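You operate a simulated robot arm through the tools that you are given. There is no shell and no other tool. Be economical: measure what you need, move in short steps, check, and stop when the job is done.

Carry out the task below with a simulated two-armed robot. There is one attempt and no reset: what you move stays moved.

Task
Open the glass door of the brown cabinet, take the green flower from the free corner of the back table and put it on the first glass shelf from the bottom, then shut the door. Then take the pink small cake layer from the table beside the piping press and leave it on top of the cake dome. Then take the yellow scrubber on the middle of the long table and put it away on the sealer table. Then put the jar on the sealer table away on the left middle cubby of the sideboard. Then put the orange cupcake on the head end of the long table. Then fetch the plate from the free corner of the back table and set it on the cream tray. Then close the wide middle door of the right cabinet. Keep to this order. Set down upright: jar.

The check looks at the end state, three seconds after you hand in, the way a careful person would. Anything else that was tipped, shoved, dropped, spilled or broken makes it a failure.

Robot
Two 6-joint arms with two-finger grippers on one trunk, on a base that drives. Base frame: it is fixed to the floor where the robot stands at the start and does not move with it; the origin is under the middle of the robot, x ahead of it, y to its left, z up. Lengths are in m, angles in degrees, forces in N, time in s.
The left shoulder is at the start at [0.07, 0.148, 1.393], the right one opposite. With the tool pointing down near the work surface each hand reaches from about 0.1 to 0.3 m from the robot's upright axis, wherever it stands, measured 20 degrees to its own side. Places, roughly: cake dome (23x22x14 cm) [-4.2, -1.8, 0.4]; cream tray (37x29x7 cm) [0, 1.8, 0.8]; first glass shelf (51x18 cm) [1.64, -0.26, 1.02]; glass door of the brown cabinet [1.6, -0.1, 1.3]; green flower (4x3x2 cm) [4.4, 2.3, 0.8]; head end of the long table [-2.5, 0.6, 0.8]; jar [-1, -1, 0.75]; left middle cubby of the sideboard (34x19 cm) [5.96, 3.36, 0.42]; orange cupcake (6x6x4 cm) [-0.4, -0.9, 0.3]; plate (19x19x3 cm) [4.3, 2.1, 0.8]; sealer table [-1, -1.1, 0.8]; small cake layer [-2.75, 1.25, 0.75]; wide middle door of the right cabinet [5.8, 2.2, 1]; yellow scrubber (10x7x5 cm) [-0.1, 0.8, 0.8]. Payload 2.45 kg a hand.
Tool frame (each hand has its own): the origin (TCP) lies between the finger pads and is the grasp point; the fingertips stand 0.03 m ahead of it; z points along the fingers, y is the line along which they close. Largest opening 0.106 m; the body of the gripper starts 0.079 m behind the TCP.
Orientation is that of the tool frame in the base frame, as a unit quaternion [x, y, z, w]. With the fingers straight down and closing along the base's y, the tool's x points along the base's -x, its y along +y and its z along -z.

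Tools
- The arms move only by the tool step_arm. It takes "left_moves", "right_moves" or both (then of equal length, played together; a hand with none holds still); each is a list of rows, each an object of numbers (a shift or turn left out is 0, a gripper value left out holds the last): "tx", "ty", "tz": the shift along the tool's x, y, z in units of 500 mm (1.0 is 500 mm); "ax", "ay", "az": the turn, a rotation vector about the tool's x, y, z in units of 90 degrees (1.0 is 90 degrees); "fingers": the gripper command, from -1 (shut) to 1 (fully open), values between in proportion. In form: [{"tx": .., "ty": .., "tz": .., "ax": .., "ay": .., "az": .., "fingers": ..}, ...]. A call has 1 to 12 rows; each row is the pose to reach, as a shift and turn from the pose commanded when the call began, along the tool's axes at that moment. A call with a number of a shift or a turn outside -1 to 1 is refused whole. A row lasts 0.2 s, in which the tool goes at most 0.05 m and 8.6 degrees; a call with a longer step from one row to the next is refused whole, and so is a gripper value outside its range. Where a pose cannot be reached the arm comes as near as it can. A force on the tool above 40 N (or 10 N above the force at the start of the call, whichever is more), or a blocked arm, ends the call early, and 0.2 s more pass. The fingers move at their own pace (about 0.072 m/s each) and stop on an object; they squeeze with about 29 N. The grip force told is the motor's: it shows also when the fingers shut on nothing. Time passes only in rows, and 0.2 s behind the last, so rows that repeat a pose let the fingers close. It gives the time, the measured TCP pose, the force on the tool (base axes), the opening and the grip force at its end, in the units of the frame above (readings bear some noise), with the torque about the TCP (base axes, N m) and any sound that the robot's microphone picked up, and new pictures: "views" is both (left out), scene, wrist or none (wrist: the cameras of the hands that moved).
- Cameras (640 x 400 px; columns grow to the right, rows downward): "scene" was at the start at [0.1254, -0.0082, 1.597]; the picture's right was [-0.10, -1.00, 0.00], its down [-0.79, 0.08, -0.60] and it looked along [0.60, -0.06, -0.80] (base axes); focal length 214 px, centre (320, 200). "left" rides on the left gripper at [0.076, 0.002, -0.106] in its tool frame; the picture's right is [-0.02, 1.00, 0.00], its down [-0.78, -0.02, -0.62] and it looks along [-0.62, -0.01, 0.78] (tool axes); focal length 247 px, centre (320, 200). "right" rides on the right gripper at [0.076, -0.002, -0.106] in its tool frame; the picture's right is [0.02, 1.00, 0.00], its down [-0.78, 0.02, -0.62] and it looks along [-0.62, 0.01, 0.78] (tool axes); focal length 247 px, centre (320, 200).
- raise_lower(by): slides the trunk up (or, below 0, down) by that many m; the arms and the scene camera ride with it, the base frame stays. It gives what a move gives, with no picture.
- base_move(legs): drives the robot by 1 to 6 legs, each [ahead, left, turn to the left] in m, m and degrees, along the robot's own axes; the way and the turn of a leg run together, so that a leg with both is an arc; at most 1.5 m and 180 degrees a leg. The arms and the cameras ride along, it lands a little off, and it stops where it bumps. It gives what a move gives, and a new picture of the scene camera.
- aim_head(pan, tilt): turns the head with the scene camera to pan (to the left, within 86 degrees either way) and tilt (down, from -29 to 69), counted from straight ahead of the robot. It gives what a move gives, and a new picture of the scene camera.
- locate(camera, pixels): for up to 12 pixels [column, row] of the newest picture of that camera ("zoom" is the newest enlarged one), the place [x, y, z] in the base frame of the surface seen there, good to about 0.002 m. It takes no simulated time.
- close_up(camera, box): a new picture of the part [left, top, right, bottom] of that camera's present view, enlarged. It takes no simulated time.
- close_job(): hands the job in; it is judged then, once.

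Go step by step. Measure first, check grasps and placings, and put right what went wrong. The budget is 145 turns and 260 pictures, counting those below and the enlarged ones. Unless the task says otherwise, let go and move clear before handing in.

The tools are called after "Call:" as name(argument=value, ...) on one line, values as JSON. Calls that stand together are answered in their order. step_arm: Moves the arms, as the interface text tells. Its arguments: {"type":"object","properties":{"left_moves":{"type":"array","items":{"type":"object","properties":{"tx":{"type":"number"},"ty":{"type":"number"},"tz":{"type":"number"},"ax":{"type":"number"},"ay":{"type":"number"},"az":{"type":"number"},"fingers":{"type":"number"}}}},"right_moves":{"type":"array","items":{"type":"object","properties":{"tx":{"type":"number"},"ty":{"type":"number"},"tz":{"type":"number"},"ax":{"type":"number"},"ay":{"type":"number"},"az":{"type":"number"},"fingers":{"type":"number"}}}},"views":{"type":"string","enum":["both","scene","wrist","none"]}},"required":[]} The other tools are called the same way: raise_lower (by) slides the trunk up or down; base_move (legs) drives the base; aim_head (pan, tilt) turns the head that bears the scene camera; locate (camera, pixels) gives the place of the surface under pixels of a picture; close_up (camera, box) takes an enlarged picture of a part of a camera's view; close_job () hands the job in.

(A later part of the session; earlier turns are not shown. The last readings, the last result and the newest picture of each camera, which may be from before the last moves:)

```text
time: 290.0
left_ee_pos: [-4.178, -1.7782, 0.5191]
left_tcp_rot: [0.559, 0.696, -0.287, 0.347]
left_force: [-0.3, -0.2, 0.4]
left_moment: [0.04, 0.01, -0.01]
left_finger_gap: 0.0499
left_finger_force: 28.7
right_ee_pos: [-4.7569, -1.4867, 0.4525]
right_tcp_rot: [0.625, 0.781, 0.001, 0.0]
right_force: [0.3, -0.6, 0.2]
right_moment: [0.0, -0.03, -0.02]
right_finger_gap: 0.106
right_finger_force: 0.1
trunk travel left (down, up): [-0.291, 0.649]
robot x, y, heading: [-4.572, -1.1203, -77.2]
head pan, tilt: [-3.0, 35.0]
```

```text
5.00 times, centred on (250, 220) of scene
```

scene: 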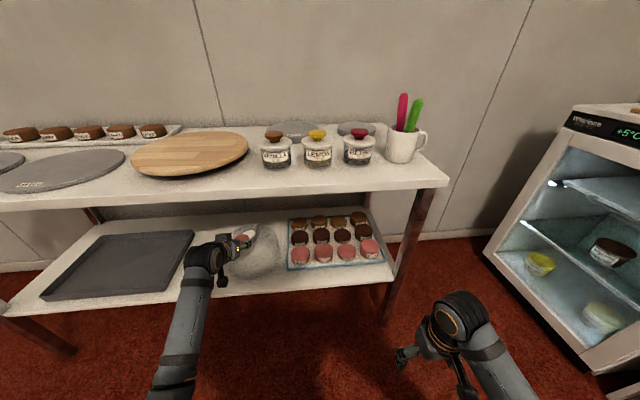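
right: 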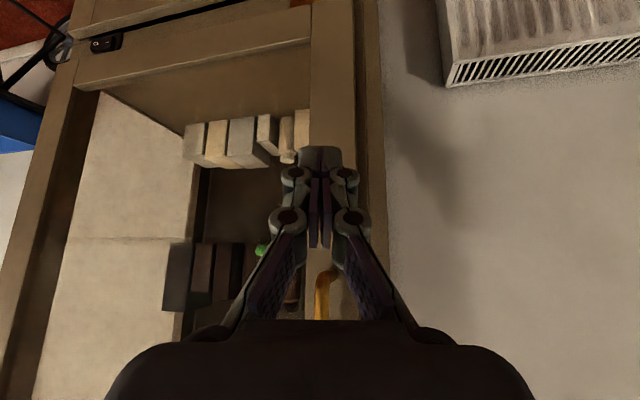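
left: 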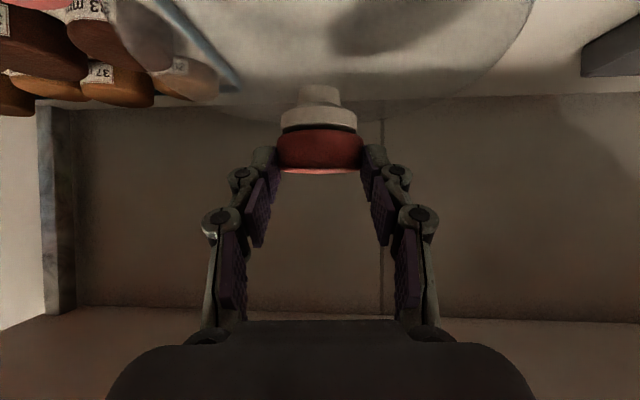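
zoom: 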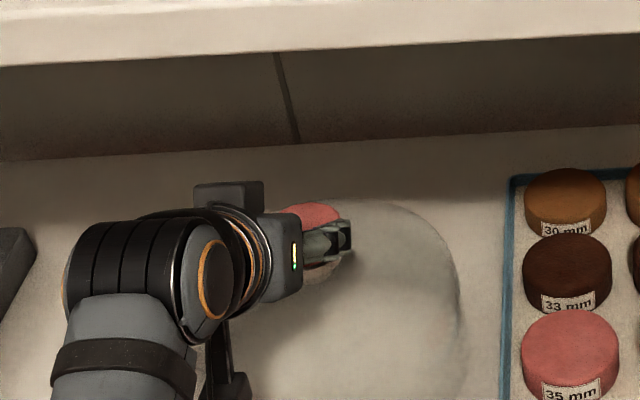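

Layer bottom is ~3 mm above the knob. I lower 3.5 mm and open slowly.

Call:
step_arm(left_moves=[{"tz": 0.002, "tx": 0.003, "fingers": -1}, {"tz": 0.004, "tx": 0.0055, "fingers": -1}, {"tz": 0.005, "tx": 0.0065, "fingers": 0.05}, {"tz": 0.005, "tx": 0.0065, "fingers": 0.15}, {"tz": 0.005, "tx": 0.0065, "fingers": 0.3}, {"tz": 0.005, "tx": 0.0065, "fingers": 0.3}], views="wrist")

```text
time: 291.4
left_ee_pos: [-4.1774, -1.7778, 0.5147]
left_tcp_rot: [0.56, 0.695, -0.288, 0.347]
left_force: [0.4, 0.1, 0.3]
left_moment: [0.01, -0.02, 0.01]
left_finger_gap: 0.0689
left_finger_force: 0.0
right_ee_pos: [-4.7562, -1.4877, 0.4518]
right_tcp_rot: [0.624, 0.781, 0.001, 0.0]
right_force: [0.9, 0.2, -0.3]
right_moment: [-0.02, -0.01, 0.01]
right_finger_gap: 0.106
right_finger_force: 0.0
trunk travel left (down, up): [-0.291, 0.649]
robot x, y, heading: [-4.5751, -1.1209, -77.4]
head pan, tilt: [-3.0, 35.0]
```

left: 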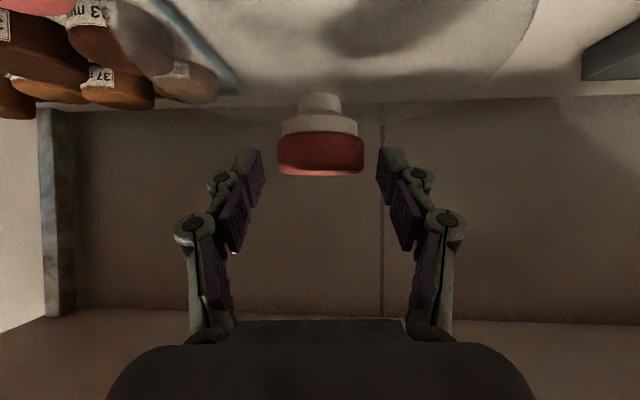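

The layer rests on the knob. I withdraw straight back and verify.

Call:
step_arm(left_moves=[{"tz": -0.042, "tx": 0.031}, {"tz": -0.1, "tx": 0.073}, {"tz": -0.16, "tx": 0.118}], views="none")

Call:
base_move(legs=[[-0.3, 0, 0]])

Call:
close_up(camera="scene", box=[190, 160, 350, 280])

```text
time: 292.2
left_ee_pos: [-4.1984, -1.6804, 0.5169]
left_tcp_rot: [0.56, 0.695, -0.288, 0.346]
left_force: [0.0, -0.3, 0.5]
left_moment: [0.01, -0.01, -0.02]
left_finger_gap: 0.0689
left_finger_force: 0.1
right_ee_pos: [-4.7562, -1.4873, 0.4528]
right_tcp_rot: [0.625, 0.781, 0.002, 0.0]
right_force: [-0.1, 0.4, -0.4]
right_moment: [0.02, -0.04, 0.02]
right_finger_gap: 0.106
right_finger_force: 0.1
trunk travel left (down, up): [-0.291, 0.649]
robot x, y, heading: [-4.5735, -1.1199, -77.2]
head pan, tilt: [-3.0, 35.0]
```

```text
time: 294.2
left_ee_pos: [-4.2688, -1.3863, 0.5168]
left_tcp_rot: [0.562, 0.694, -0.289, 0.346]
left_force: [0.4, 0.3, 0.3]
left_moment: [-0.02, 0.02, -0.01]
left_finger_gap: 0.0688
left_finger_force: 0.1
right_ee_pos: [-4.8258, -1.1883, 0.4531]
right_tcp_rot: [0.627, 0.779, 0.001, 0.0]
right_force: [0.5, 1.0, -0.5]
right_moment: [0.02, 0.03, 0.01]
right_finger_gap: 0.1059
right_finger_force: 0.0
trunk travel left (down, up): [-0.291, 0.649]
robot x, y, heading: [-4.6449, -0.8237, -77.5]
head pan, tilt: [-3.0, 35.0]
```

scene: 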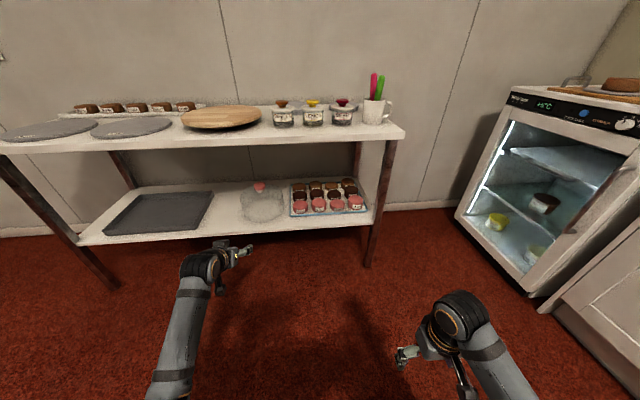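

```text
3.33 times, centred on (270, 220) of scene
```

zoom: 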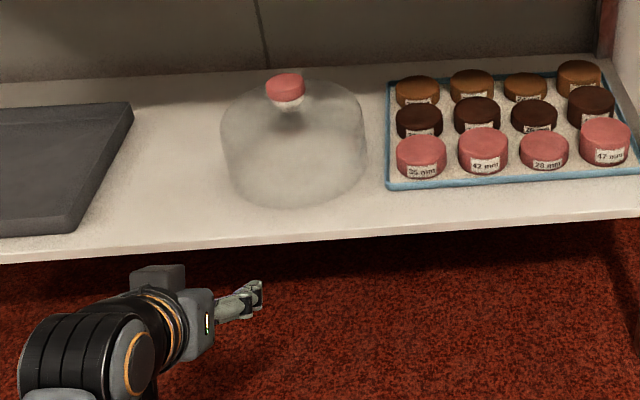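

The pink layer sits centred on the dome knob. Next the scrubber: I reset both hands tool-down, raise the trunk, and drive back along the aisle, turning to face the long table by the scrubber.

Call:
step_arm(left_moves=[{"ay": 0.09}, {"ay": 0.18}, {"ay": 0.27}, {"ay": 0.36}, {"ay": 0.45}, {"ay": 0.54}, {"ay": 0.61, "fingers": 1}], right_moves=[{"tx": -0.06}, {"tx": -0.12}, {"tx": -0.18}, {"tx": -0.24}, {"tx": -0.3}, {"tx": -0.36}, {"tx": -0.38}], views="none")

Call:
raise_lower(by=0.4)

Call:
raise_lower(by=0.2)

Call:
base_move(legs=[[0, 0, 92], [0.8, -0.38, 0], [1.4, 0, 0], [1.3, 0, 0]])

```text
time: 295.8
left_ee_pos: [-4.2691, -1.3858, 0.5153]
left_tcp_rot: [0.632, 0.775, 0.004, -0.014]
left_force: [0.8, -0.6, -0.5]
left_moment: [0.0, 0.02, 0.0]
left_finger_gap: 0.1054
left_finger_force: 0.0
right_ee_pos: [-4.7847, -1.3779, 0.4478]
right_tcp_rot: [0.626, 0.78, 0.002, 0.001]
right_force: [-0.4, 0.4, 0.0]
right_moment: [-0.03, 0.02, -0.03]
right_finger_gap: 0.1058
right_finger_force: 0.1
right hand out of reach, approached as far as the arm can: row 1, 2, 3, 4, 5, 6
trunk travel left (down, up): [-0.291, 0.649]
robot x, y, heading: [-4.6416, -0.8252, -77.1]
head pan, tilt: [-3.0, 35.0]
```

```text
time: 299.7
left_ee_pos: [-4.2682, -1.3874, 0.9147]
left_tcp_rot: [0.632, 0.775, 0.003, -0.013]
left_force: [0.3, -0.4, 0.6]
left_moment: [0.01, 0.01, 0.04]
left_finger_gap: 0.1059
left_finger_force: 0.2
right_ee_pos: [-4.7862, -1.3784, 0.8488]
right_tcp_rot: [0.628, 0.779, 0.001, 0.001]
right_force: [-0.3, 0.5, 0.3]
right_moment: [0.02, -0.01, -0.02]
right_finger_gap: 0.1059
right_finger_force: 0.1
trunk travel left (down, up): [-0.691, 0.249]
robot x, y, heading: [-4.6406, -0.8229, -77.4]
head pan, tilt: [-3.0, 35.0]
```

```text
time: 301.8
left_ee_pos: [-4.2681, -1.3878, 1.1155]
left_tcp_rot: [0.632, 0.775, 0.003, -0.014]
left_force: [-0.5, 0.1, -0.4]
left_moment: [0.01, 0.01, 0.01]
left_finger_gap: 0.1061
left_finger_force: 0.0
right_ee_pos: [-4.7864, -1.3782, 1.0484]
right_tcp_rot: [0.627, 0.779, 0.001, 0.0]
right_force: [0.4, -0.2, -0.4]
right_moment: [0.0, -0.01, 0.0]
right_finger_gap: 0.1059
right_finger_force: 0.1
trunk travel left (down, up): [-0.891, 0.049]
robot x, y, heading: [-4.6409, -0.8241, -77.5]
head pan, tilt: [-3.0, 35.0]
```

```text
time: 322.9
left_ee_pos: [-0.6395, 0.0544, 1.117]
left_tcp_rot: [-0.11, 0.994, -0.006, -0.011]
left_force: [0.8, 0.8, -0.3]
left_moment: [0.01, 0.02, 0.02]
left_finger_gap: 0.1059
left_finger_force: 0.1
right_ee_pos: [-0.6404, -0.4634, 1.049]
right_tcp_rot: [-0.115, 0.993, 0.001, 0.0]
right_force: [-0.1, -0.2, 0.3]
right_moment: [-0.03, 0.02, 0.02]
right_finger_gap: 0.1059
right_finger_force: 0.0
trunk travel left (down, up): [-0.891, 0.049]
robot x, y, heading: [-1.1957, -0.3296, 13.2]
head pan, tilt: [-3.0, 35.0]
```

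scene: 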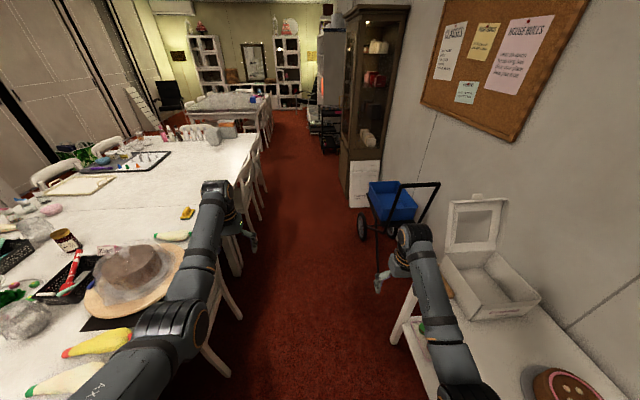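

The cabinet door is shut and the scrubber shows at (187,213). I drive beside it and turn left to face the table.

Call:
base_move(legs=[[1.05, 0.12, 0], [0, 0, 91]])

Call:
aim_head(pan=-8, tilt=55)

```text
time: 332.3
left_ee_pos: [-0.6166, 0.5771, 1.1164]
left_tcp_rot: [0.798, -0.602, 0.013, 0.002]
left_force: [0.0, -0.2, 0.0]
left_moment: [0.0, 0.01, 0.01]
left_finger_gap: 0.1057
left_finger_force: 0.1
right_ee_pos: [-0.0995, 0.6065, 1.0495]
right_tcp_rot: [0.803, -0.597, -0.001, 0.001]
right_force: [0.9, 0.0, -0.8]
right_moment: [0.02, 0.01, 0.0]
right_finger_gap: 0.106
right_finger_force: 0.1
trunk travel left (down, up): [-0.891, 0.049]
robot x, y, heading: [-0.1992, 0.0399, 106.7]
head pan, tilt: [-3.0, 35.0]
```

scene: 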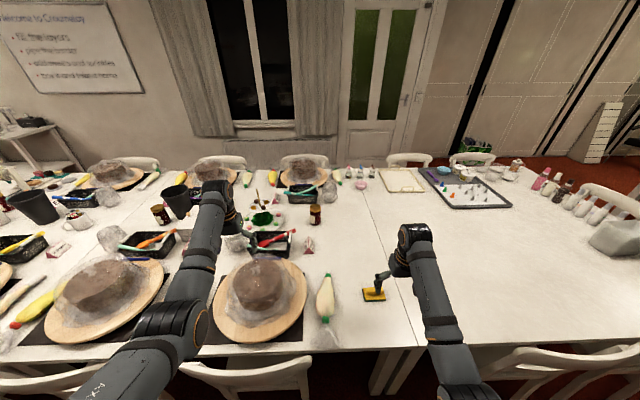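

```text
time: 333.2
left_ee_pos: [-0.617, 0.5775, 1.1159]
left_tcp_rot: [0.797, -0.603, 0.013, 0.002]
left_force: [0.5, -0.8, -0.2]
left_moment: [0.0, 0.02, -0.01]
left_finger_gap: 0.1064
left_finger_force: 0.1
right_ee_pos: [-0.0998, 0.6059, 1.0486]
right_tcp_rot: [0.802, -0.598, -0.001, 0.001]
right_force: [-0.3, -0.6, -0.1]
right_moment: [0.0, 0.02, -0.02]
right_finger_gap: 0.106
right_finger_force: 0.1
trunk travel left (down, up): [-0.891, 0.049]
robot x, y, heading: [-0.202, 0.0459, 106.5]
head pan, tilt: [-8.0, 55.0]
```

scene: 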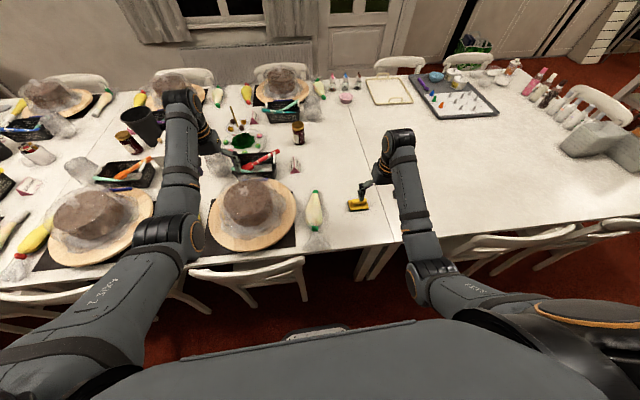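

The scrubber is 0.14 m ahead of the right hand. I advance 0.08 and reach 0.05 with the arm, then view with the wrist camera.

Call:
base_move(legs=[[0.08, 0, 0]])

Call:
step_arm(right_moves=[{"tx": -0.05, "ty": -0.03}, {"tx": -0.1, "ty": -0.03}], views="wrist")

```text
time: 334.2
left_ee_pos: [-0.639, 0.6506, 1.1196]
left_tcp_rot: [0.797, -0.604, 0.011, 0.001]
left_force: [-0.8, -1.2, 0.3]
left_moment: [0.07, 0.0, -0.03]
left_finger_gap: 0.1058
left_finger_force: 0.0
right_ee_pos: [-0.1232, 0.6793, 1.0516]
right_tcp_rot: [0.802, -0.598, -0.002, -0.001]
right_force: [0.2, -0.8, -0.3]
right_moment: [0.03, 0.02, -0.02]
right_finger_gap: 0.1058
right_finger_force: 0.1
trunk travel left (down, up): [-0.891, 0.049]
robot x, y, heading: [-0.2248, 0.12, 106.6]
head pan, tilt: [-8.0, 55.0]
```

scene: 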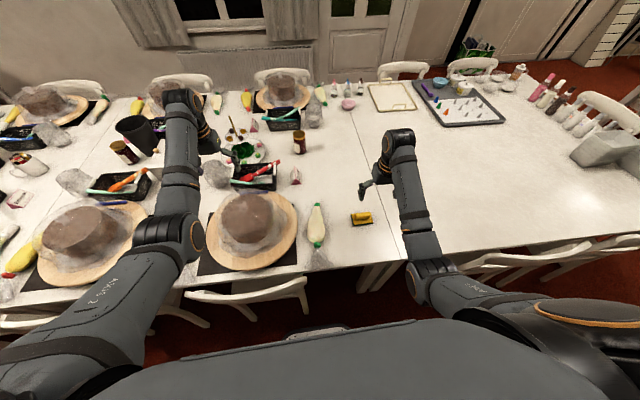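

```text
time: 334.8
left_ee_pos: [-0.6395, 0.6529, 1.1167]
left_tcp_rot: [0.798, -0.603, 0.013, 0.002]
left_force: [1.3, -0.3, 0.0]
left_moment: [-0.02, 0.01, 0.03]
left_finger_gap: 0.1061
left_finger_force: 0.0
right_ee_pos: [-0.1226, 0.7341, 1.0509]
right_tcp_rot: [0.802, -0.598, -0.001, 0.0]
right_force: [-0.9, -0.7, 0.4]
right_moment: [0.01, -0.02, 0.01]
right_finger_gap: 0.1062
right_finger_force: 0.1
trunk travel left (down, up): [-0.891, 0.049]
robot x, y, heading: [-0.2286, 0.1149, 107.1]
head pan, tilt: [-8.0, 55.0]
```

right: 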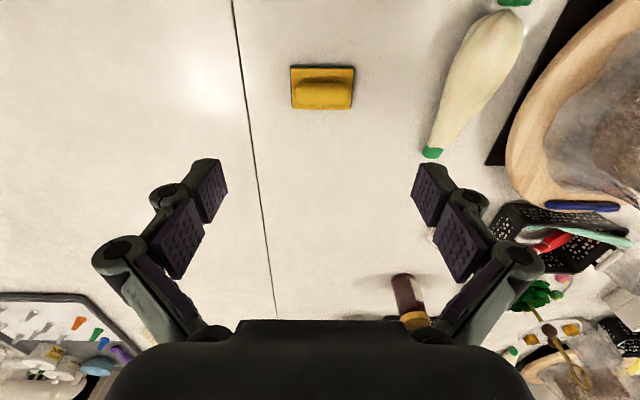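

The scrubber lies at (322,88), ridge along the picture's horizontal. I measure its size and ridge.

Call:
locate(camera="right", pixels=[[293, 88], [352, 88], [322, 68], [322, 107], [298, 92], [348, 92], [322, 82], [322, 95], [322, 90], [289, 100], [356, 100], [322, 112]])

Call:
close_up(camera="right", box=[270, 50, 370, 120])

```text
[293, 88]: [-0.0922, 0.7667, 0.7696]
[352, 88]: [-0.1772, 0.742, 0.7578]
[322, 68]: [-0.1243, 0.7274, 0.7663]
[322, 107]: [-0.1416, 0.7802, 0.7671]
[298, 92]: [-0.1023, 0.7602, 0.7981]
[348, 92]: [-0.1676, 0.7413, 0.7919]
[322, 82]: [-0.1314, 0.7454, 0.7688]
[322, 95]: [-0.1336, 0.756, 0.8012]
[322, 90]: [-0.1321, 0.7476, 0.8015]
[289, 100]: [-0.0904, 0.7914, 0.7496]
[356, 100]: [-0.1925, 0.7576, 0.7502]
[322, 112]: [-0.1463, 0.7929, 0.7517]
```

```text
5.71 times, centred on (320, 85) of right
```

zoom: 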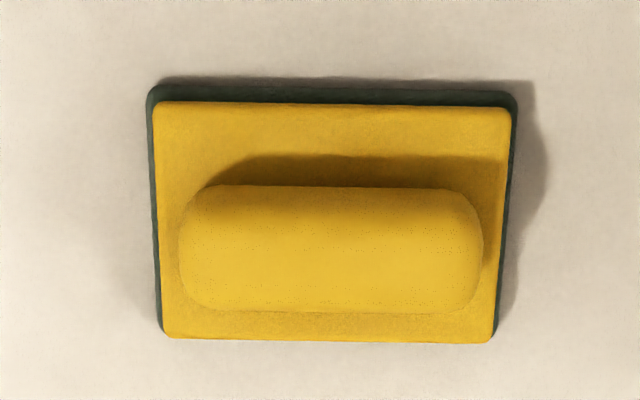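

The ridge is about 7 cm long along my closing axis, centre (-0.134,0.751), top 0.80: grip it endwise. First I retract the left hand, which would otherwise come down near the cake.

Call:
step_arm(left_moves=[{"tx": 0.09}, {"tx": 0.18}, {"tx": 0.27}, {"tx": 0.36}, {"tx": 0.45}, {"tx": 0.54}, {"tx": 0.63}, {"tx": 0.72}, {"tx": 0.8}], right_moves=[{"tx": -0.039, "ty": 0.014}, {"tx": -0.039, "ty": 0.014}, {"tx": -0.039, "ty": 0.014}, {"tx": -0.039, "ty": 0.014}, {"tx": -0.039, "ty": 0.014}, {"tx": -0.039, "ty": 0.014}, {"tx": -0.039, "ty": 0.014}, {"tx": -0.039, "ty": 0.014}, {"tx": -0.039, "ty": 0.014}], views="scene")

```text
time: 336.8
left_ee_pos: [-0.5593, 0.3199, 1.1058]
left_tcp_rot: [0.798, -0.602, 0.015, 0.001]
left_force: [-0.7, -0.9, 0.3]
left_moment: [0.01, -0.03, -0.02]
left_finger_gap: 0.106
left_finger_force: 0.1
left hand out of reach, approached as far as the arm can: row 1, 2, 3, 4, 5, 6, 7, 8, 9
right_ee_pos: [-0.1372, 0.7497, 1.0502]
right_tcp_rot: [0.802, -0.597, -0.001, 0.0]
right_force: [0.1, -0.8, 0.0]
right_moment: [0.03, 0.0, 0.0]
right_finger_gap: 0.106
right_finger_force: 0.0
trunk travel left (down, up): [-0.891, 0.049]
robot x, y, heading: [-0.2251, 0.1183, 106.5]
head pan, tilt: [-8.0, 55.0]
```

scene: 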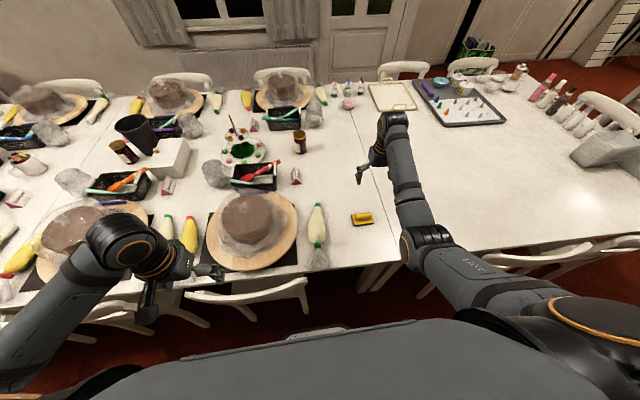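

Mixed lowering: trunk 0.12 and the rest by the right arm, then grip.

Call:
raise_lower(by=-0.13)

Call:
step_arm(right_moves=[{"tz": 0.06, "ty": -0.006}, {"tz": 0.12, "ty": -0.006}, {"tz": 0.18, "ty": -0.006}, {"tz": 0.236, "ty": -0.006}, {"tz": 0.236, "ty": -0.006}], views="wrist")

```text
time: 338.4
left_ee_pos: [-0.5574, 0.3232, 0.9744]
left_tcp_rot: [0.798, -0.603, 0.014, 0.002]
left_force: [1.1, -0.2, -0.2]
left_moment: [0.0, 0.02, 0.0]
left_finger_gap: 0.106
left_finger_force: 0.2
right_ee_pos: [-0.1347, 0.7515, 0.9185]
right_tcp_rot: [0.802, -0.597, 0.0, 0.001]
right_force: [0.8, 0.1, -0.3]
right_moment: [0.03, 0.0, 0.01]
right_finger_gap: 0.106
right_finger_force: 0.2
trunk travel left (down, up): [-0.761, 0.179]
robot x, y, heading: [-0.2267, 0.12, 106.9]
head pan, tilt: [-8.0, 55.0]
```

```text
time: 339.6
left_ee_pos: [-0.5597, 0.3228, 0.9745]
left_tcp_rot: [0.797, -0.603, 0.014, 0.002]
left_force: [-0.3, -0.2, -0.1]
left_moment: [0.01, 0.01, 0.03]
left_finger_gap: 0.1061
left_finger_force: 0.1
right_ee_pos: [-0.1329, 0.7512, 0.8003]
right_tcp_rot: [0.802, -0.597, 0.0, 0.001]
right_force: [-0.8, 0.1, 0.3]
right_moment: [0.0, 0.03, 0.01]
right_finger_gap: 0.106
right_finger_force: 0.1
trunk travel left (down, up): [-0.761, 0.179]
robot x, y, heading: [-0.227, 0.1206, 106.2]
head pan, tilt: [-8.0, 55.0]
```

right: 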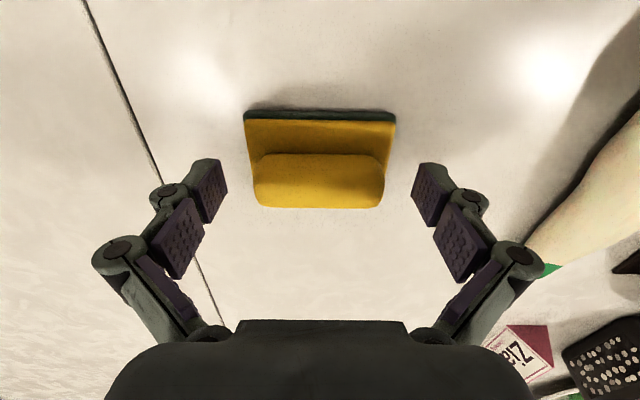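

Centred on the ridge. I close, and lift.

Call:
step_arm(right_moves=[{"fingers": -1}, {"fingers": -1}, {"fingers": -1}, {"fingers": -1}, {"tz": -0.08, "fingers": -1}, {"tz": -0.16, "fingers": -1}, {"tz": -0.23, "fingers": -1}], views="wrist")

Call:
raise_lower(by=0.13)

Call:
base_move(legs=[[-0.15, 0, 0]])

```text
time: 341.2
left_ee_pos: [-0.558, 0.3222, 0.9752]
left_tcp_rot: [0.798, -0.602, 0.015, 0.002]
left_force: [-0.4, -0.9, -0.7]
left_moment: [0.01, -0.03, -0.02]
left_finger_gap: 0.1061
left_finger_force: 0.0
right_ee_pos: [-0.1324, 0.7521, 0.915]
right_tcp_rot: [0.802, -0.598, 0.0, 0.001]
right_force: [0.4, -0.1, -1.2]
right_moment: [0.02, -0.01, 0.0]
right_finger_gap: 0.074
right_finger_force: 28.8
trunk travel left (down, up): [-0.761, 0.179]
robot x, y, heading: [-0.2228, 0.1183, 106.6]
head pan, tilt: [-8.0, 55.0]
```

right: 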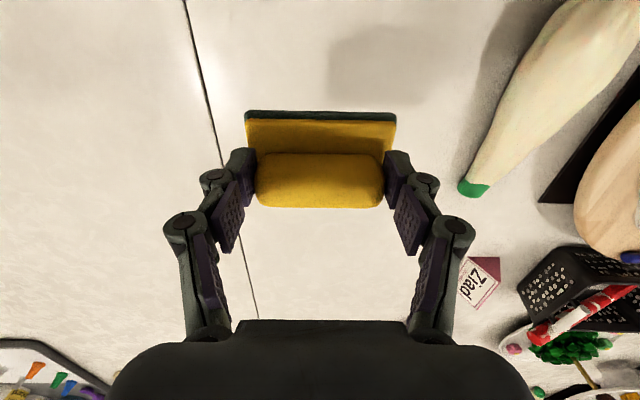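

```text
time: 342.8
left_ee_pos: [-0.5584, 0.3224, 1.1054]
left_tcp_rot: [0.798, -0.603, 0.015, 0.002]
left_force: [0.0, -0.4, -0.6]
left_moment: [0.02, -0.02, -0.02]
left_finger_gap: 0.106
left_finger_force: 0.1
right_ee_pos: [-0.1311, 0.7533, 1.0444]
right_tcp_rot: [0.802, -0.597, -0.001, 0.001]
right_force: [0.4, -0.7, -0.1]
right_moment: [-0.03, -0.03, 0.02]
right_finger_gap: 0.074
right_finger_force: 29.3
trunk travel left (down, up): [-0.891, 0.049]
robot x, y, heading: [-0.2259, 0.1175, 106.5]
head pan, tilt: [-8.0, 55.0]
```

```text
time: 344.1
left_ee_pos: [-0.5153, 0.182, 1.1039]
left_tcp_rot: [0.798, -0.602, 0.015, 0.002]
left_force: [0.5, 0.3, -0.4]
left_moment: [-0.08, 0.04, 0.01]
left_finger_gap: 0.1058
left_finger_force: 0.0
right_ee_pos: [-0.0922, 0.6114, 1.044]
right_tcp_rot: [0.802, -0.597, 0.002, 0.002]
right_force: [-0.3, 0.5, -1.1]
right_moment: [-0.04, -0.02, -0.01]
right_finger_gap: 0.0744
right_finger_force: 29.1
trunk travel left (down, up): [-0.891, 0.049]
robot x, y, heading: [-0.1874, -0.0252, 106.8]
head pan, tilt: [-8.0, 55.0]
```

scene: 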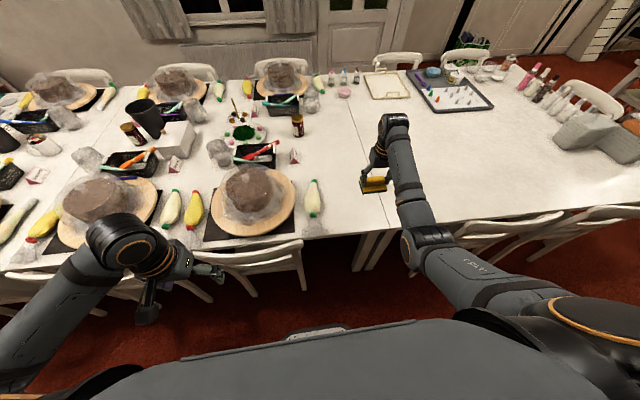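

Scrubber held (gap 0.074). I turn round to face the sealer table, staying back from it, and look for a free spot.

Call:
base_move(legs=[[0, 0, 90], [0, 0, 90], [-0.12, 0, 0], [0, -0.75, 0]])

Call:
aim_head(pan=0, tilt=45)

```text
time: 356.8
left_ee_pos: [-0.5926, -0.357, 1.1049]
left_tcp_rot: [0.585, 0.811, 0.002, -0.015]
left_force: [-0.3, 0.2, 0.5]
left_moment: [-0.01, 0.03, 0.03]
left_finger_gap: 0.1061
left_finger_force: 0.1
right_ee_pos: [-0.9994, -0.8062, 1.0448]
right_tcp_rot: [0.58, 0.815, 0.0, 0.0]
right_force: [0.1, -0.5, -1.5]
right_moment: [0.01, 0.02, -0.04]
right_finger_gap: 0.074
right_finger_force: 29.0
trunk travel left (down, up): [-0.891, 0.049]
robot x, y, heading: [-0.9368, -0.1696, -70.6]
head pan, tilt: [-8.0, 55.0]
```

scene: 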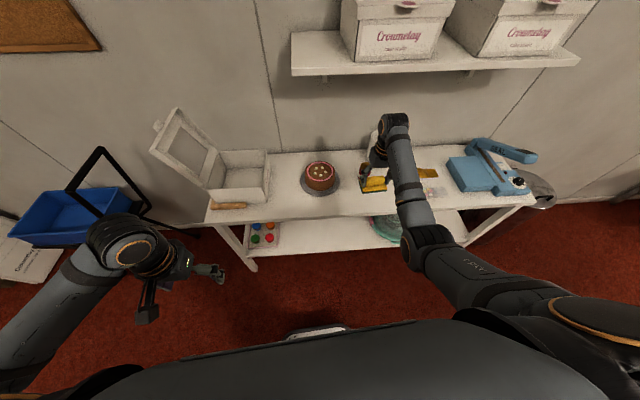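

```text
time: 357.5
left_ee_pos: [-0.5929, -0.3572, 1.1057]
left_tcp_rot: [0.585, 0.811, 0.002, -0.014]
left_force: [0.4, 1.5, 0.0]
left_moment: [0.02, 0.02, 0.01]
left_finger_gap: 0.1059
left_finger_force: 0.1
right_ee_pos: [-1.0011, -0.8064, 1.0443]
right_tcp_rot: [0.579, 0.815, 0.001, 0.002]
right_force: [0.0, -0.4, -1.3]
right_moment: [-0.01, -0.03, 0.0]
right_finger_gap: 0.0739
right_finger_force: 29.3
trunk travel left (down, up): [-0.891, 0.049]
robot x, y, heading: [-0.9343, -0.1694, -70.6]
head pan, tilt: [0.0, 45.0]
```

scene: 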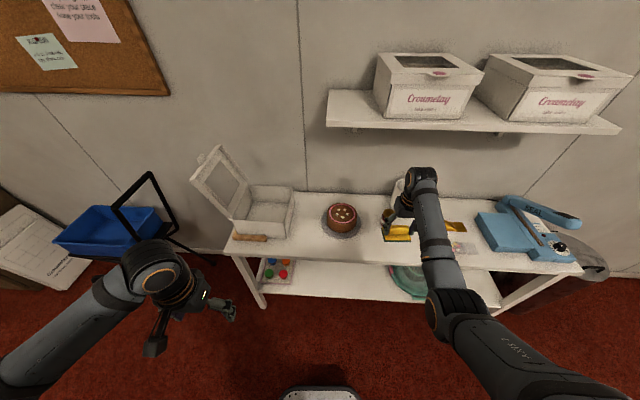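

The right hand is already over the sealer table's front. I view the table from the wrist camera to choose a free spot and find the jar.

Call:
step_arm(right_moves=[{"fingers": -1}], views="wrist")

Call:
close_up(camera="scene", box=[300, 160, 600, 310])

Call:
locate(camera="scene", pixels=[[360, 250], [375, 225], [372, 260], [388, 218], [395, 190], [440, 235], [400, 232], [342, 230], [330, 225], [405, 258], [352, 235]])

```text
time: 357.9
left_ee_pos: [-0.5931, -0.3571, 1.1043]
left_tcp_rot: [0.585, 0.811, 0.002, -0.014]
left_force: [-0.3, 0.0, 0.0]
left_moment: [0.0, -0.01, 0.03]
left_finger_gap: 0.106
left_finger_force: 0.1
right_ee_pos: [-0.9995, -0.8057, 1.0448]
right_tcp_rot: [0.579, 0.815, 0.0, 0.001]
right_force: [0.5, -0.1, -0.8]
right_moment: [0.02, -0.07, 0.0]
right_finger_gap: 0.0742
right_finger_force: 29.0
trunk travel left (down, up): [-0.891, 0.049]
robot x, y, heading: [-0.9337, -0.1655, -71.0]
head pan, tilt: [0.0, 45.0]
```

right: 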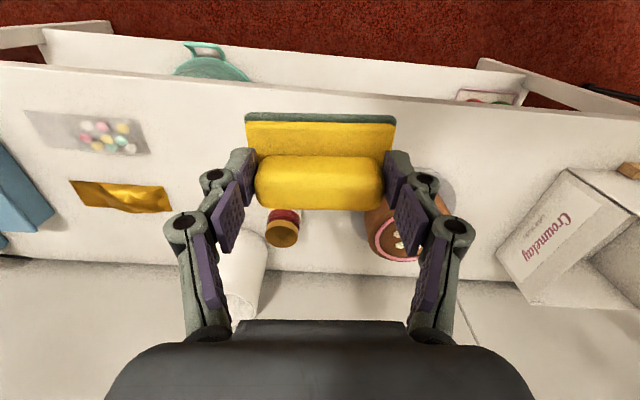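

```text
2.13 times, centred on (450, 235) of scene
```

zoom: 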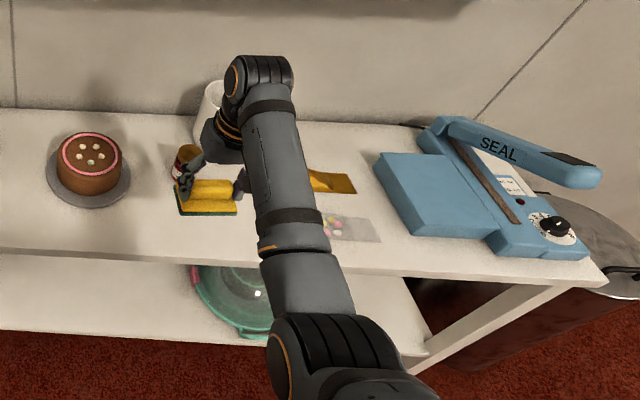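

```text
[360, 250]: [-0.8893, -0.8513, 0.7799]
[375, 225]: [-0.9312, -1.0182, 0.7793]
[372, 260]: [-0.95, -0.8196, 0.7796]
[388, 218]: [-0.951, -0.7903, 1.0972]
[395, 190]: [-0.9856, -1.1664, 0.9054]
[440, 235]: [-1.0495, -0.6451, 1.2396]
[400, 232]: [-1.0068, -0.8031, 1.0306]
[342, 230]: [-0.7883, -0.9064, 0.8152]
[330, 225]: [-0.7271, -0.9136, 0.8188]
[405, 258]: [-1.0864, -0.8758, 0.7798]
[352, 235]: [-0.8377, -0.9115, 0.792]
```

The tabletop is z 0.78. I locate the jar lid (285,235), the front edge and the neighbours in the wrist picture.

Call:
locate(camera="right", pixels=[[285, 238], [272, 238], [298, 238], [284, 215], [240, 240], [415, 185], [150, 140], [175, 200], [320, 92], [320, 100], [200, 85], [450, 110]])

Call:
close_up(camera="right", box=[200, 180, 340, 300])

```text
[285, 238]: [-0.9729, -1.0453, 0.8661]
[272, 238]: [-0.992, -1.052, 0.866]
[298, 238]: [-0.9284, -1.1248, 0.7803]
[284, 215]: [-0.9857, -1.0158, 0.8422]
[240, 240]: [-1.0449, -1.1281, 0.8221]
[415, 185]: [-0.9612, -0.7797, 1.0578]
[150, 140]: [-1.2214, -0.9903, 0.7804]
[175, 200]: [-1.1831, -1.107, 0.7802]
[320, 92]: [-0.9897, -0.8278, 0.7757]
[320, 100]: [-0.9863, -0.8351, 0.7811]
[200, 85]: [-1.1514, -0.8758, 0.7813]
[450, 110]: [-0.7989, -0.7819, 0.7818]
```

```text
3.33 times, centred on (270, 240) of right
```

zoom: 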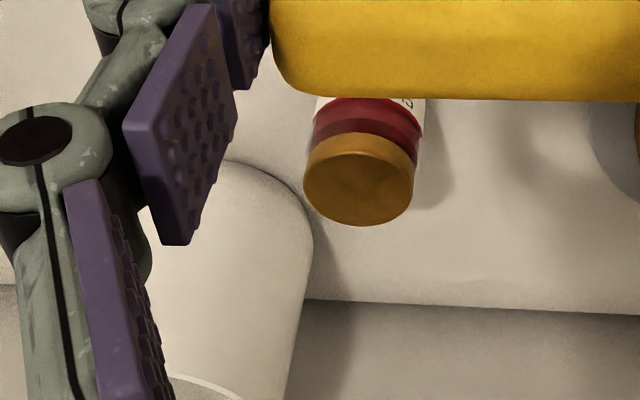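

Jar at about (-0.978,-1.046), lid top 0.866. I set the scrubber down in front, toward (-1.03,-0.895): shift base, lower 0.208.

Call:
base_move(legs=[[0.076, -0.055, 0]])

Call:
raise_lower(by=-0.208)

Call:
step_arm(right_moves=[{"tz": 0.003, "fingers": -1}], views="both")

```text
time: 359.0
left_ee_pos: [-0.619, -0.4421, 1.1049]
left_tcp_rot: [0.585, 0.811, 0.001, -0.014]
left_force: [0.2, -0.3, -0.7]
left_moment: [-0.03, -0.01, 0.02]
left_finger_gap: 0.1061
left_finger_force: 0.1
right_ee_pos: [-1.0247, -0.8916, 1.047]
right_tcp_rot: [0.579, 0.815, 0.0, 0.0]
right_force: [0.4, 0.8, -0.2]
right_moment: [-0.02, 0.0, 0.0]
right_finger_gap: 0.0742
right_finger_force: 29.1
trunk travel left (down, up): [-0.891, 0.049]
robot x, y, heading: [-0.9632, -0.2567, -70.3]
head pan, tilt: [0.0, 45.0]
```

scene: 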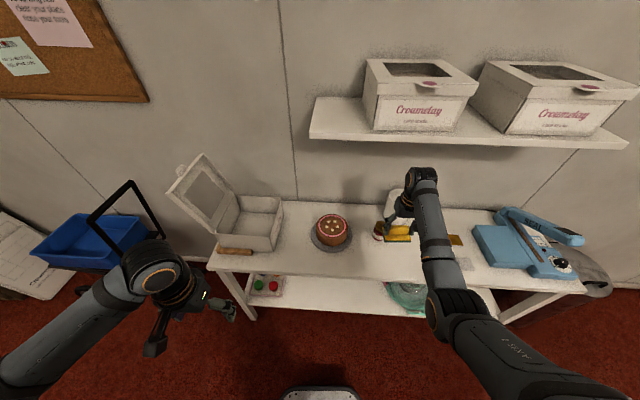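

```text
time: 361.3
left_ee_pos: [-0.6198, -0.4446, 0.897]
left_tcp_rot: [0.584, 0.811, 0.003, -0.015]
left_force: [-0.1, -0.3, 0.0]
left_moment: [-0.03, 0.03, -0.04]
left_finger_gap: 0.1059
left_finger_force: 0.1
right_ee_pos: [-1.0247, -0.8942, 0.8377]
right_tcp_rot: [0.579, 0.815, 0.0, 0.001]
right_force: [-0.1, 0.1, -1.7]
right_moment: [0.01, 0.01, -0.01]
right_finger_gap: 0.0741
right_finger_force: 28.9
trunk travel left (down, up): [-0.683, 0.257]
robot x, y, heading: [-0.9637, -0.2589, -70.8]
head pan, tilt: [0.0, 45.0]
```

```text
time: 361.7
left_ee_pos: [-0.6201, -0.445, 0.897]
left_tcp_rot: [0.584, 0.812, 0.002, -0.015]
left_force: [-0.2, 0.3, 0.0]
left_moment: [-0.02, 0.01, -0.03]
left_finger_gap: 0.1057
left_finger_force: 0.1
right_ee_pos: [-1.0254, -0.8942, 0.8351]
right_tcp_rot: [0.579, 0.815, 0.0, 0.001]
right_force: [0.0, -0.5, -0.6]
right_moment: [0.02, 0.01, -0.01]
right_finger_gap: 0.0739
right_finger_force: 28.8
trunk travel left (down, up): [-0.683, 0.257]
robot x, y, heading: [-0.9583, -0.259, -70.6]
head pan, tilt: [0.0, 45.0]
```

scene: 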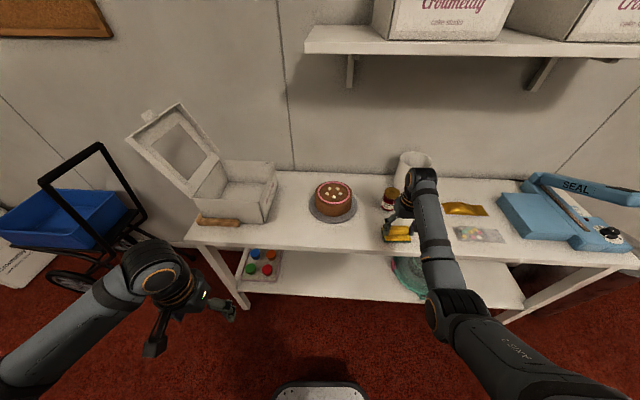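
right: 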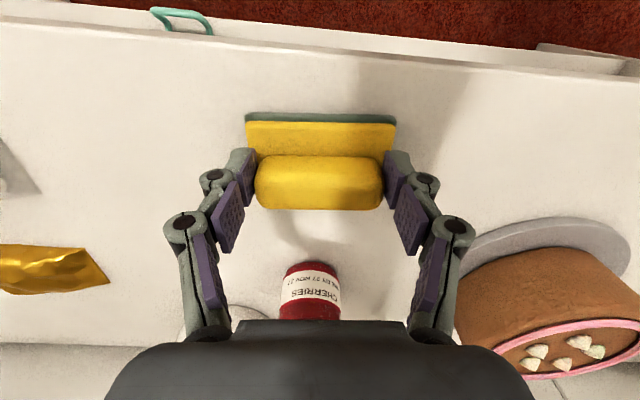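

The scrubber would block the pitched grasp for the jar, so I shift it 0.1 m to the right first, then set it down and open.

Call:
step_arm(right_moves=[{"tz": -0.02, "fingers": -1}, {"tz": -0.02, "ty": -0.07, "fingers": -1}, {"tz": -0.02, "ty": -0.14, "fingers": -1}, {"tz": -0.02, "ty": -0.2, "fingers": -1}, {"tz": 0.0, "ty": -0.2, "fingers": -1}, {"tz": 0.009, "ty": -0.2, "fingers": -1}, {"tz": 0.009, "ty": -0.2, "fingers": 0.7}, {"tz": 0.009, "ty": -0.2, "fingers": 0.7}, {"tz": -0.06, "ty": -0.2, "fingers": 0.7}, {"tz": -0.15, "ty": -0.2, "fingers": 0.7}], views="wrist")

```text
time: 363.9
left_ee_pos: [-0.6182, -0.4449, 0.8962]
left_tcp_rot: [0.584, 0.811, 0.001, -0.014]
left_force: [0.2, 0.5, -0.4]
left_moment: [0.02, -0.02, 0.0]
left_finger_gap: 0.1058
left_finger_force: 0.1
right_ee_pos: [-1.1192, -0.9261, 0.9124]
right_tcp_rot: [0.579, 0.815, 0.0, -0.001]
right_force: [0.1, 0.6, 0.7]
right_moment: [-0.03, 0.0, 0.0]
right_finger_gap: 0.09
right_finger_force: 0.0
trunk travel left (down, up): [-0.683, 0.257]
robot x, y, heading: [-0.9635, -0.2563, -70.7]
head pan, tilt: [0.0, 45.0]
```

right: 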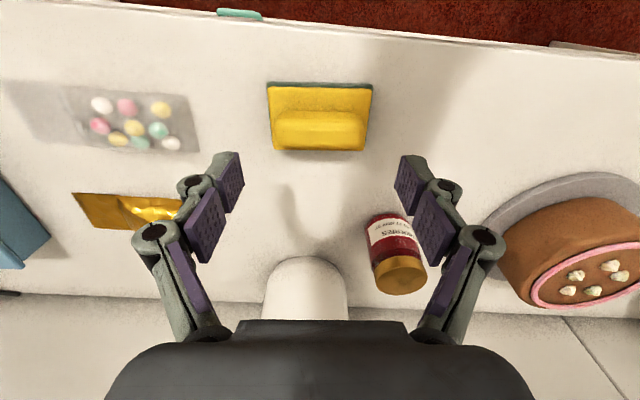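

The scrubber is placed on the sealer table. Now the jar: I locate it, rise, back off, and pitch the right hand to 30° below horizontal.

Call:
locate(camera="right", pixels=[[400, 275], [378, 270], [424, 275], [392, 240], [386, 218], [305, 265], [345, 280], [275, 275], [318, 110]])

Call:
raise_lower(by=0.15)

Call:
base_move(legs=[[-0.16, 0.09, 0]])

Call:
step_arm(right_moves=[{"ay": -0.09}, {"ay": -0.18}, {"ay": -0.27}, {"ay": -0.36}, {"ay": -0.45}, {"ay": -0.54}, {"ay": -0.63}, {"ay": -0.67}], views="wrist")

```text
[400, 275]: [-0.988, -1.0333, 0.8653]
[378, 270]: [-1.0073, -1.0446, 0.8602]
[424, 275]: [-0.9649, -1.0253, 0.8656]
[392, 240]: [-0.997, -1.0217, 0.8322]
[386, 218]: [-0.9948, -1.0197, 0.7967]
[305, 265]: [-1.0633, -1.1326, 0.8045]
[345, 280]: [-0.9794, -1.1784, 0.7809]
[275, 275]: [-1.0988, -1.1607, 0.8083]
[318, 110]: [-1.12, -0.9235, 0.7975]
```

```text
time: 365.6
left_ee_pos: [-0.6217, -0.4451, 1.0471]
left_tcp_rot: [0.584, 0.811, 0.002, -0.015]
left_force: [-0.9, -0.7, -0.7]
left_moment: [-0.03, -0.02, 0.0]
left_finger_gap: 0.1061
left_finger_force: 0.0
right_ee_pos: [-1.119, -0.9264, 1.062]
right_tcp_rot: [0.58, 0.815, 0.0, 0.001]
right_force: [0.5, -0.2, 0.4]
right_moment: [0.02, -0.01, -0.01]
right_finger_gap: 0.09
right_finger_force: 0.0
trunk travel left (down, up): [-0.833, 0.107]
robot x, y, heading: [-0.9618, -0.2539, -70.7]
head pan, tilt: [0.0, 45.0]
```

```text
time: 367.1
left_ee_pos: [-0.5859, -0.2664, 1.0465]
left_tcp_rot: [0.584, 0.812, 0.004, -0.015]
left_force: [0.4, -0.1, -0.7]
left_moment: [0.04, 0.0, -0.01]
left_finger_gap: 0.1062
left_finger_force: 0.1
right_ee_pos: [-1.0855, -0.7479, 1.06]
right_tcp_rot: [0.579, 0.815, 0.002, 0.0]
right_force: [0.0, -0.3, -0.1]
right_moment: [0.01, 0.0, 0.04]
right_finger_gap: 0.0901
right_finger_force: 0.0
trunk travel left (down, up): [-0.833, 0.107]
robot x, y, heading: [-0.9281, -0.0759, -70.5]
head pan, tilt: [0.0, 45.0]
```

scene: 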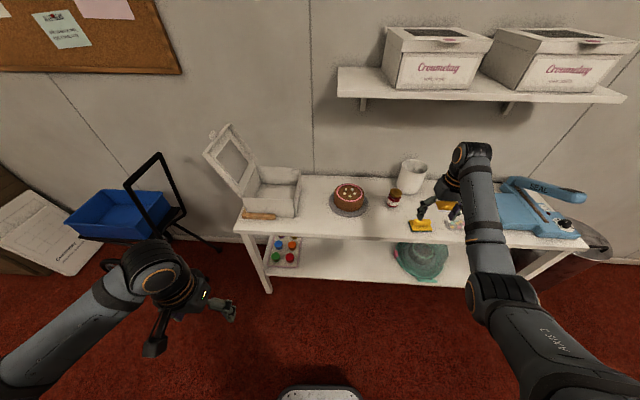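

```text
time: 368.9
left_ee_pos: [-0.5861, -0.2639, 1.046]
left_tcp_rot: [0.584, 0.811, 0.002, -0.016]
left_force: [-0.3, 0.0, -0.4]
left_moment: [0.0, 0.01, 0.03]
left_finger_gap: 0.106
left_finger_force: 0.0
right_ee_pos: [-1.0848, -0.7467, 1.0617]
right_tcp_rot: [0.5, 0.704, -0.29, 0.411]
right_force: [-0.4, 0.0, 0.5]
right_moment: [0.03, -0.04, 0.02]
right_finger_gap: 0.0903
right_finger_force: 0.1
trunk travel left (down, up): [-0.833, 0.107]
robot x, y, heading: [-0.9295, -0.0788, -70.8]
head pan, tilt: [0.0, 45.0]
```

right: 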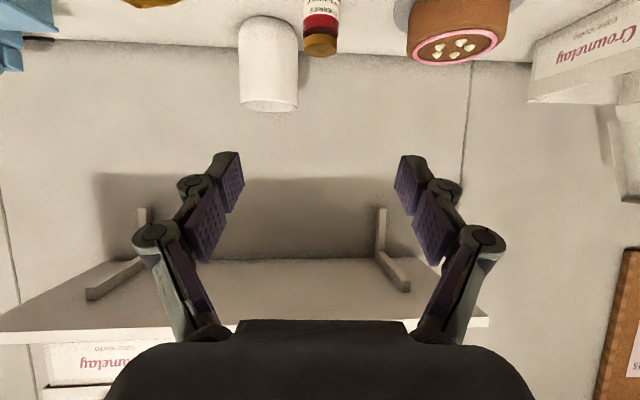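

Jar centre (-0.986,-1.037); the right hand is aligned laterally and 0.286 m short. I drive 0.2, lower 0.218, and check.

Call:
base_move(legs=[[0.2, 0, 0]])

Call:
raise_lower(by=-0.218)

Call:
step_arm(right_moves=[{"fingers": 0.7}], views="wrist")

```text
time: 370.6
left_ee_pos: [-0.5198, -0.4509, 1.0469]
left_tcp_rot: [0.584, 0.812, 0.001, -0.014]
left_force: [0.5, 1.0, 0.0]
left_moment: [-0.02, 0.02, 0.01]
left_finger_gap: 0.1062
left_finger_force: 0.0
right_ee_pos: [-1.0192, -0.9324, 1.0619]
right_tcp_rot: [0.5, 0.705, -0.29, 0.411]
right_force: [0.6, -0.5, -0.2]
right_moment: [-0.02, 0.02, 0.02]
right_finger_gap: 0.0903
right_finger_force: 0.0
trunk travel left (down, up): [-0.833, 0.107]
robot x, y, heading: [-0.863, -0.2682, -70.6]
head pan, tilt: [0.0, 45.0]
```

scene: 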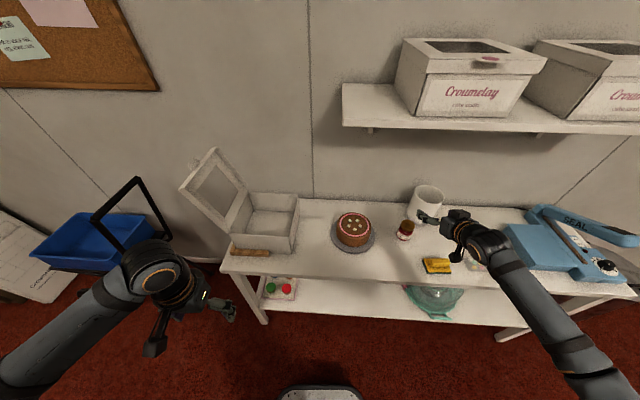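

```text
time: 372.9
left_ee_pos: [-0.5198, -0.4536, 0.829]
left_tcp_rot: [0.584, 0.811, 0.002, -0.014]
left_force: [-0.1, 0.3, 0.7]
left_moment: [0.03, 0.01, 0.03]
left_finger_gap: 0.1059
left_finger_force: 0.0
right_ee_pos: [-1.0186, -0.9336, 0.844]
right_tcp_rot: [0.501, 0.704, -0.291, 0.41]
right_force: [-0.5, 0.8, 0.0]
right_moment: [-0.01, 0.05, 0.0]
right_finger_gap: 0.0901
right_finger_force: 0.0
trunk travel left (down, up): [-0.615, 0.325]
robot x, y, heading: [-0.861, -0.2625, -70.7]
head pan, tilt: [0.0, 45.0]
```

```text
time: 373.3
left_ee_pos: [-0.5195, -0.4524, 0.8296]
left_tcp_rot: [0.584, 0.811, 0.003, -0.015]
left_force: [-0.6, 0.1, -0.6]
left_moment: [-0.02, -0.01, -0.02]
left_finger_gap: 0.1059
left_finger_force: 0.1
right_ee_pos: [-1.0182, -0.935, 0.8433]
right_tcp_rot: [0.501, 0.705, -0.29, 0.41]
right_force: [0.5, -0.7, -0.2]
right_moment: [0.02, 0.0, -0.01]
right_finger_gap: 0.0899
right_finger_force: 0.0
trunk travel left (down, up): [-0.615, 0.325]
robot x, y, heading: [-0.8579, -0.2661, -70.7]
head pan, tilt: [0.0, 45.0]
```

right: 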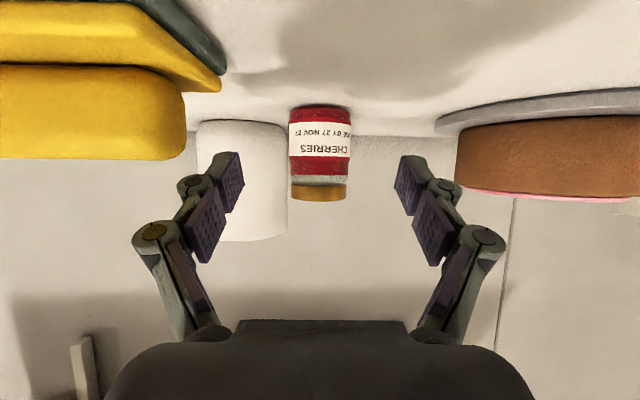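

The jar is centred between the fingers. I advance 0.0865 m horizontally and close.

Call:
step_arm(right_moves=[{"tz": 0.05, "tx": -0.028, "ty": -0.006, "fingers": 0.45}, {"tz": 0.1, "tx": -0.056, "ty": -0.006, "fingers": 0.45}, {"tz": 0.151, "tx": -0.085, "ty": -0.006, "fingers": 0.45}, {"tz": 0.151, "tx": -0.085, "ty": -0.006, "fingers": -1}, {"tz": 0.151, "tx": -0.085, "ty": -0.006, "fingers": -1}, {"tz": 0.151, "tx": -0.085, "ty": -0.006, "fingers": -1}], views="wrist")

Call:
raise_lower(by=0.12)

Call:
base_move(legs=[[-0.2, 0, 0]])

```text
time: 374.7
left_ee_pos: [-0.5191, -0.4525, 0.8285]
left_tcp_rot: [0.584, 0.811, 0.003, -0.014]
left_force: [0.5, -0.6, 0.3]
left_moment: [-0.01, -0.01, 0.0]
left_finger_gap: 0.1058
left_finger_force: 0.1
right_ee_pos: [-0.9912, -1.0187, 0.8426]
right_tcp_rot: [0.501, 0.705, -0.29, 0.41]
right_force: [0.5, -0.1, 0.6]
right_moment: [0.05, 0.05, -0.04]
right_finger_gap: 0.0579
right_finger_force: 29.3
trunk travel left (down, up): [-0.615, 0.325]
robot x, y, heading: [-0.8592, -0.2659, -70.7]
head pan, tilt: [0.0, 45.0]
```

right: 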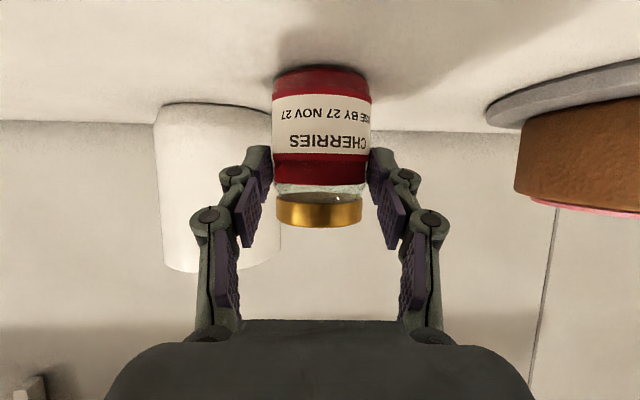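

```text
time: 376.2
left_ee_pos: [-0.5201, -0.453, 0.9484]
left_tcp_rot: [0.584, 0.812, 0.003, -0.014]
left_force: [-0.1, -0.2, -0.3]
left_moment: [0.03, -0.03, -0.02]
left_finger_gap: 0.1063
left_finger_force: 0.1
right_ee_pos: [-0.9925, -1.0183, 0.9625]
right_tcp_rot: [0.502, 0.704, -0.29, 0.409]
right_force: [-0.4, 0.2, -2.3]
right_moment: [0.07, 0.05, -0.02]
right_finger_gap: 0.0579
right_finger_force: 28.8
trunk travel left (down, up): [-0.735, 0.205]
robot x, y, heading: [-0.8581, -0.2652, -71.0]
head pan, tilt: [0.0, 45.0]
```

```text
time: 377.8
left_ee_pos: [-0.5842, -0.2616, 0.9488]
left_tcp_rot: [0.581, 0.813, 0.002, -0.014]
left_force: [-0.4, -0.1, 0.1]
left_moment: [0.02, 0.04, -0.01]
left_finger_gap: 0.1061
left_finger_force: 0.1
right_ee_pos: [-1.0527, -0.8329, 0.9622]
right_tcp_rot: [0.499, 0.707, -0.289, 0.411]
right_force: [0.4, 0.9, -2.2]
right_moment: [0.06, 0.02, 0.0]
right_finger_gap: 0.0579
right_finger_force: 28.6
trunk travel left (down, up): [-0.735, 0.205]
robot x, y, heading: [-0.9257, -0.0808, -70.2]
head pan, tilt: [0.0, 45.0]
```

scene: 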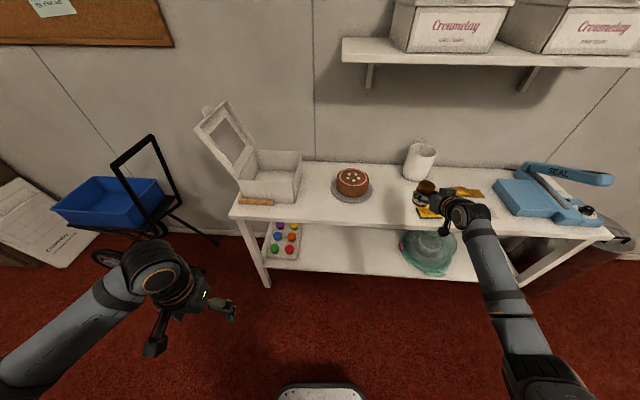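

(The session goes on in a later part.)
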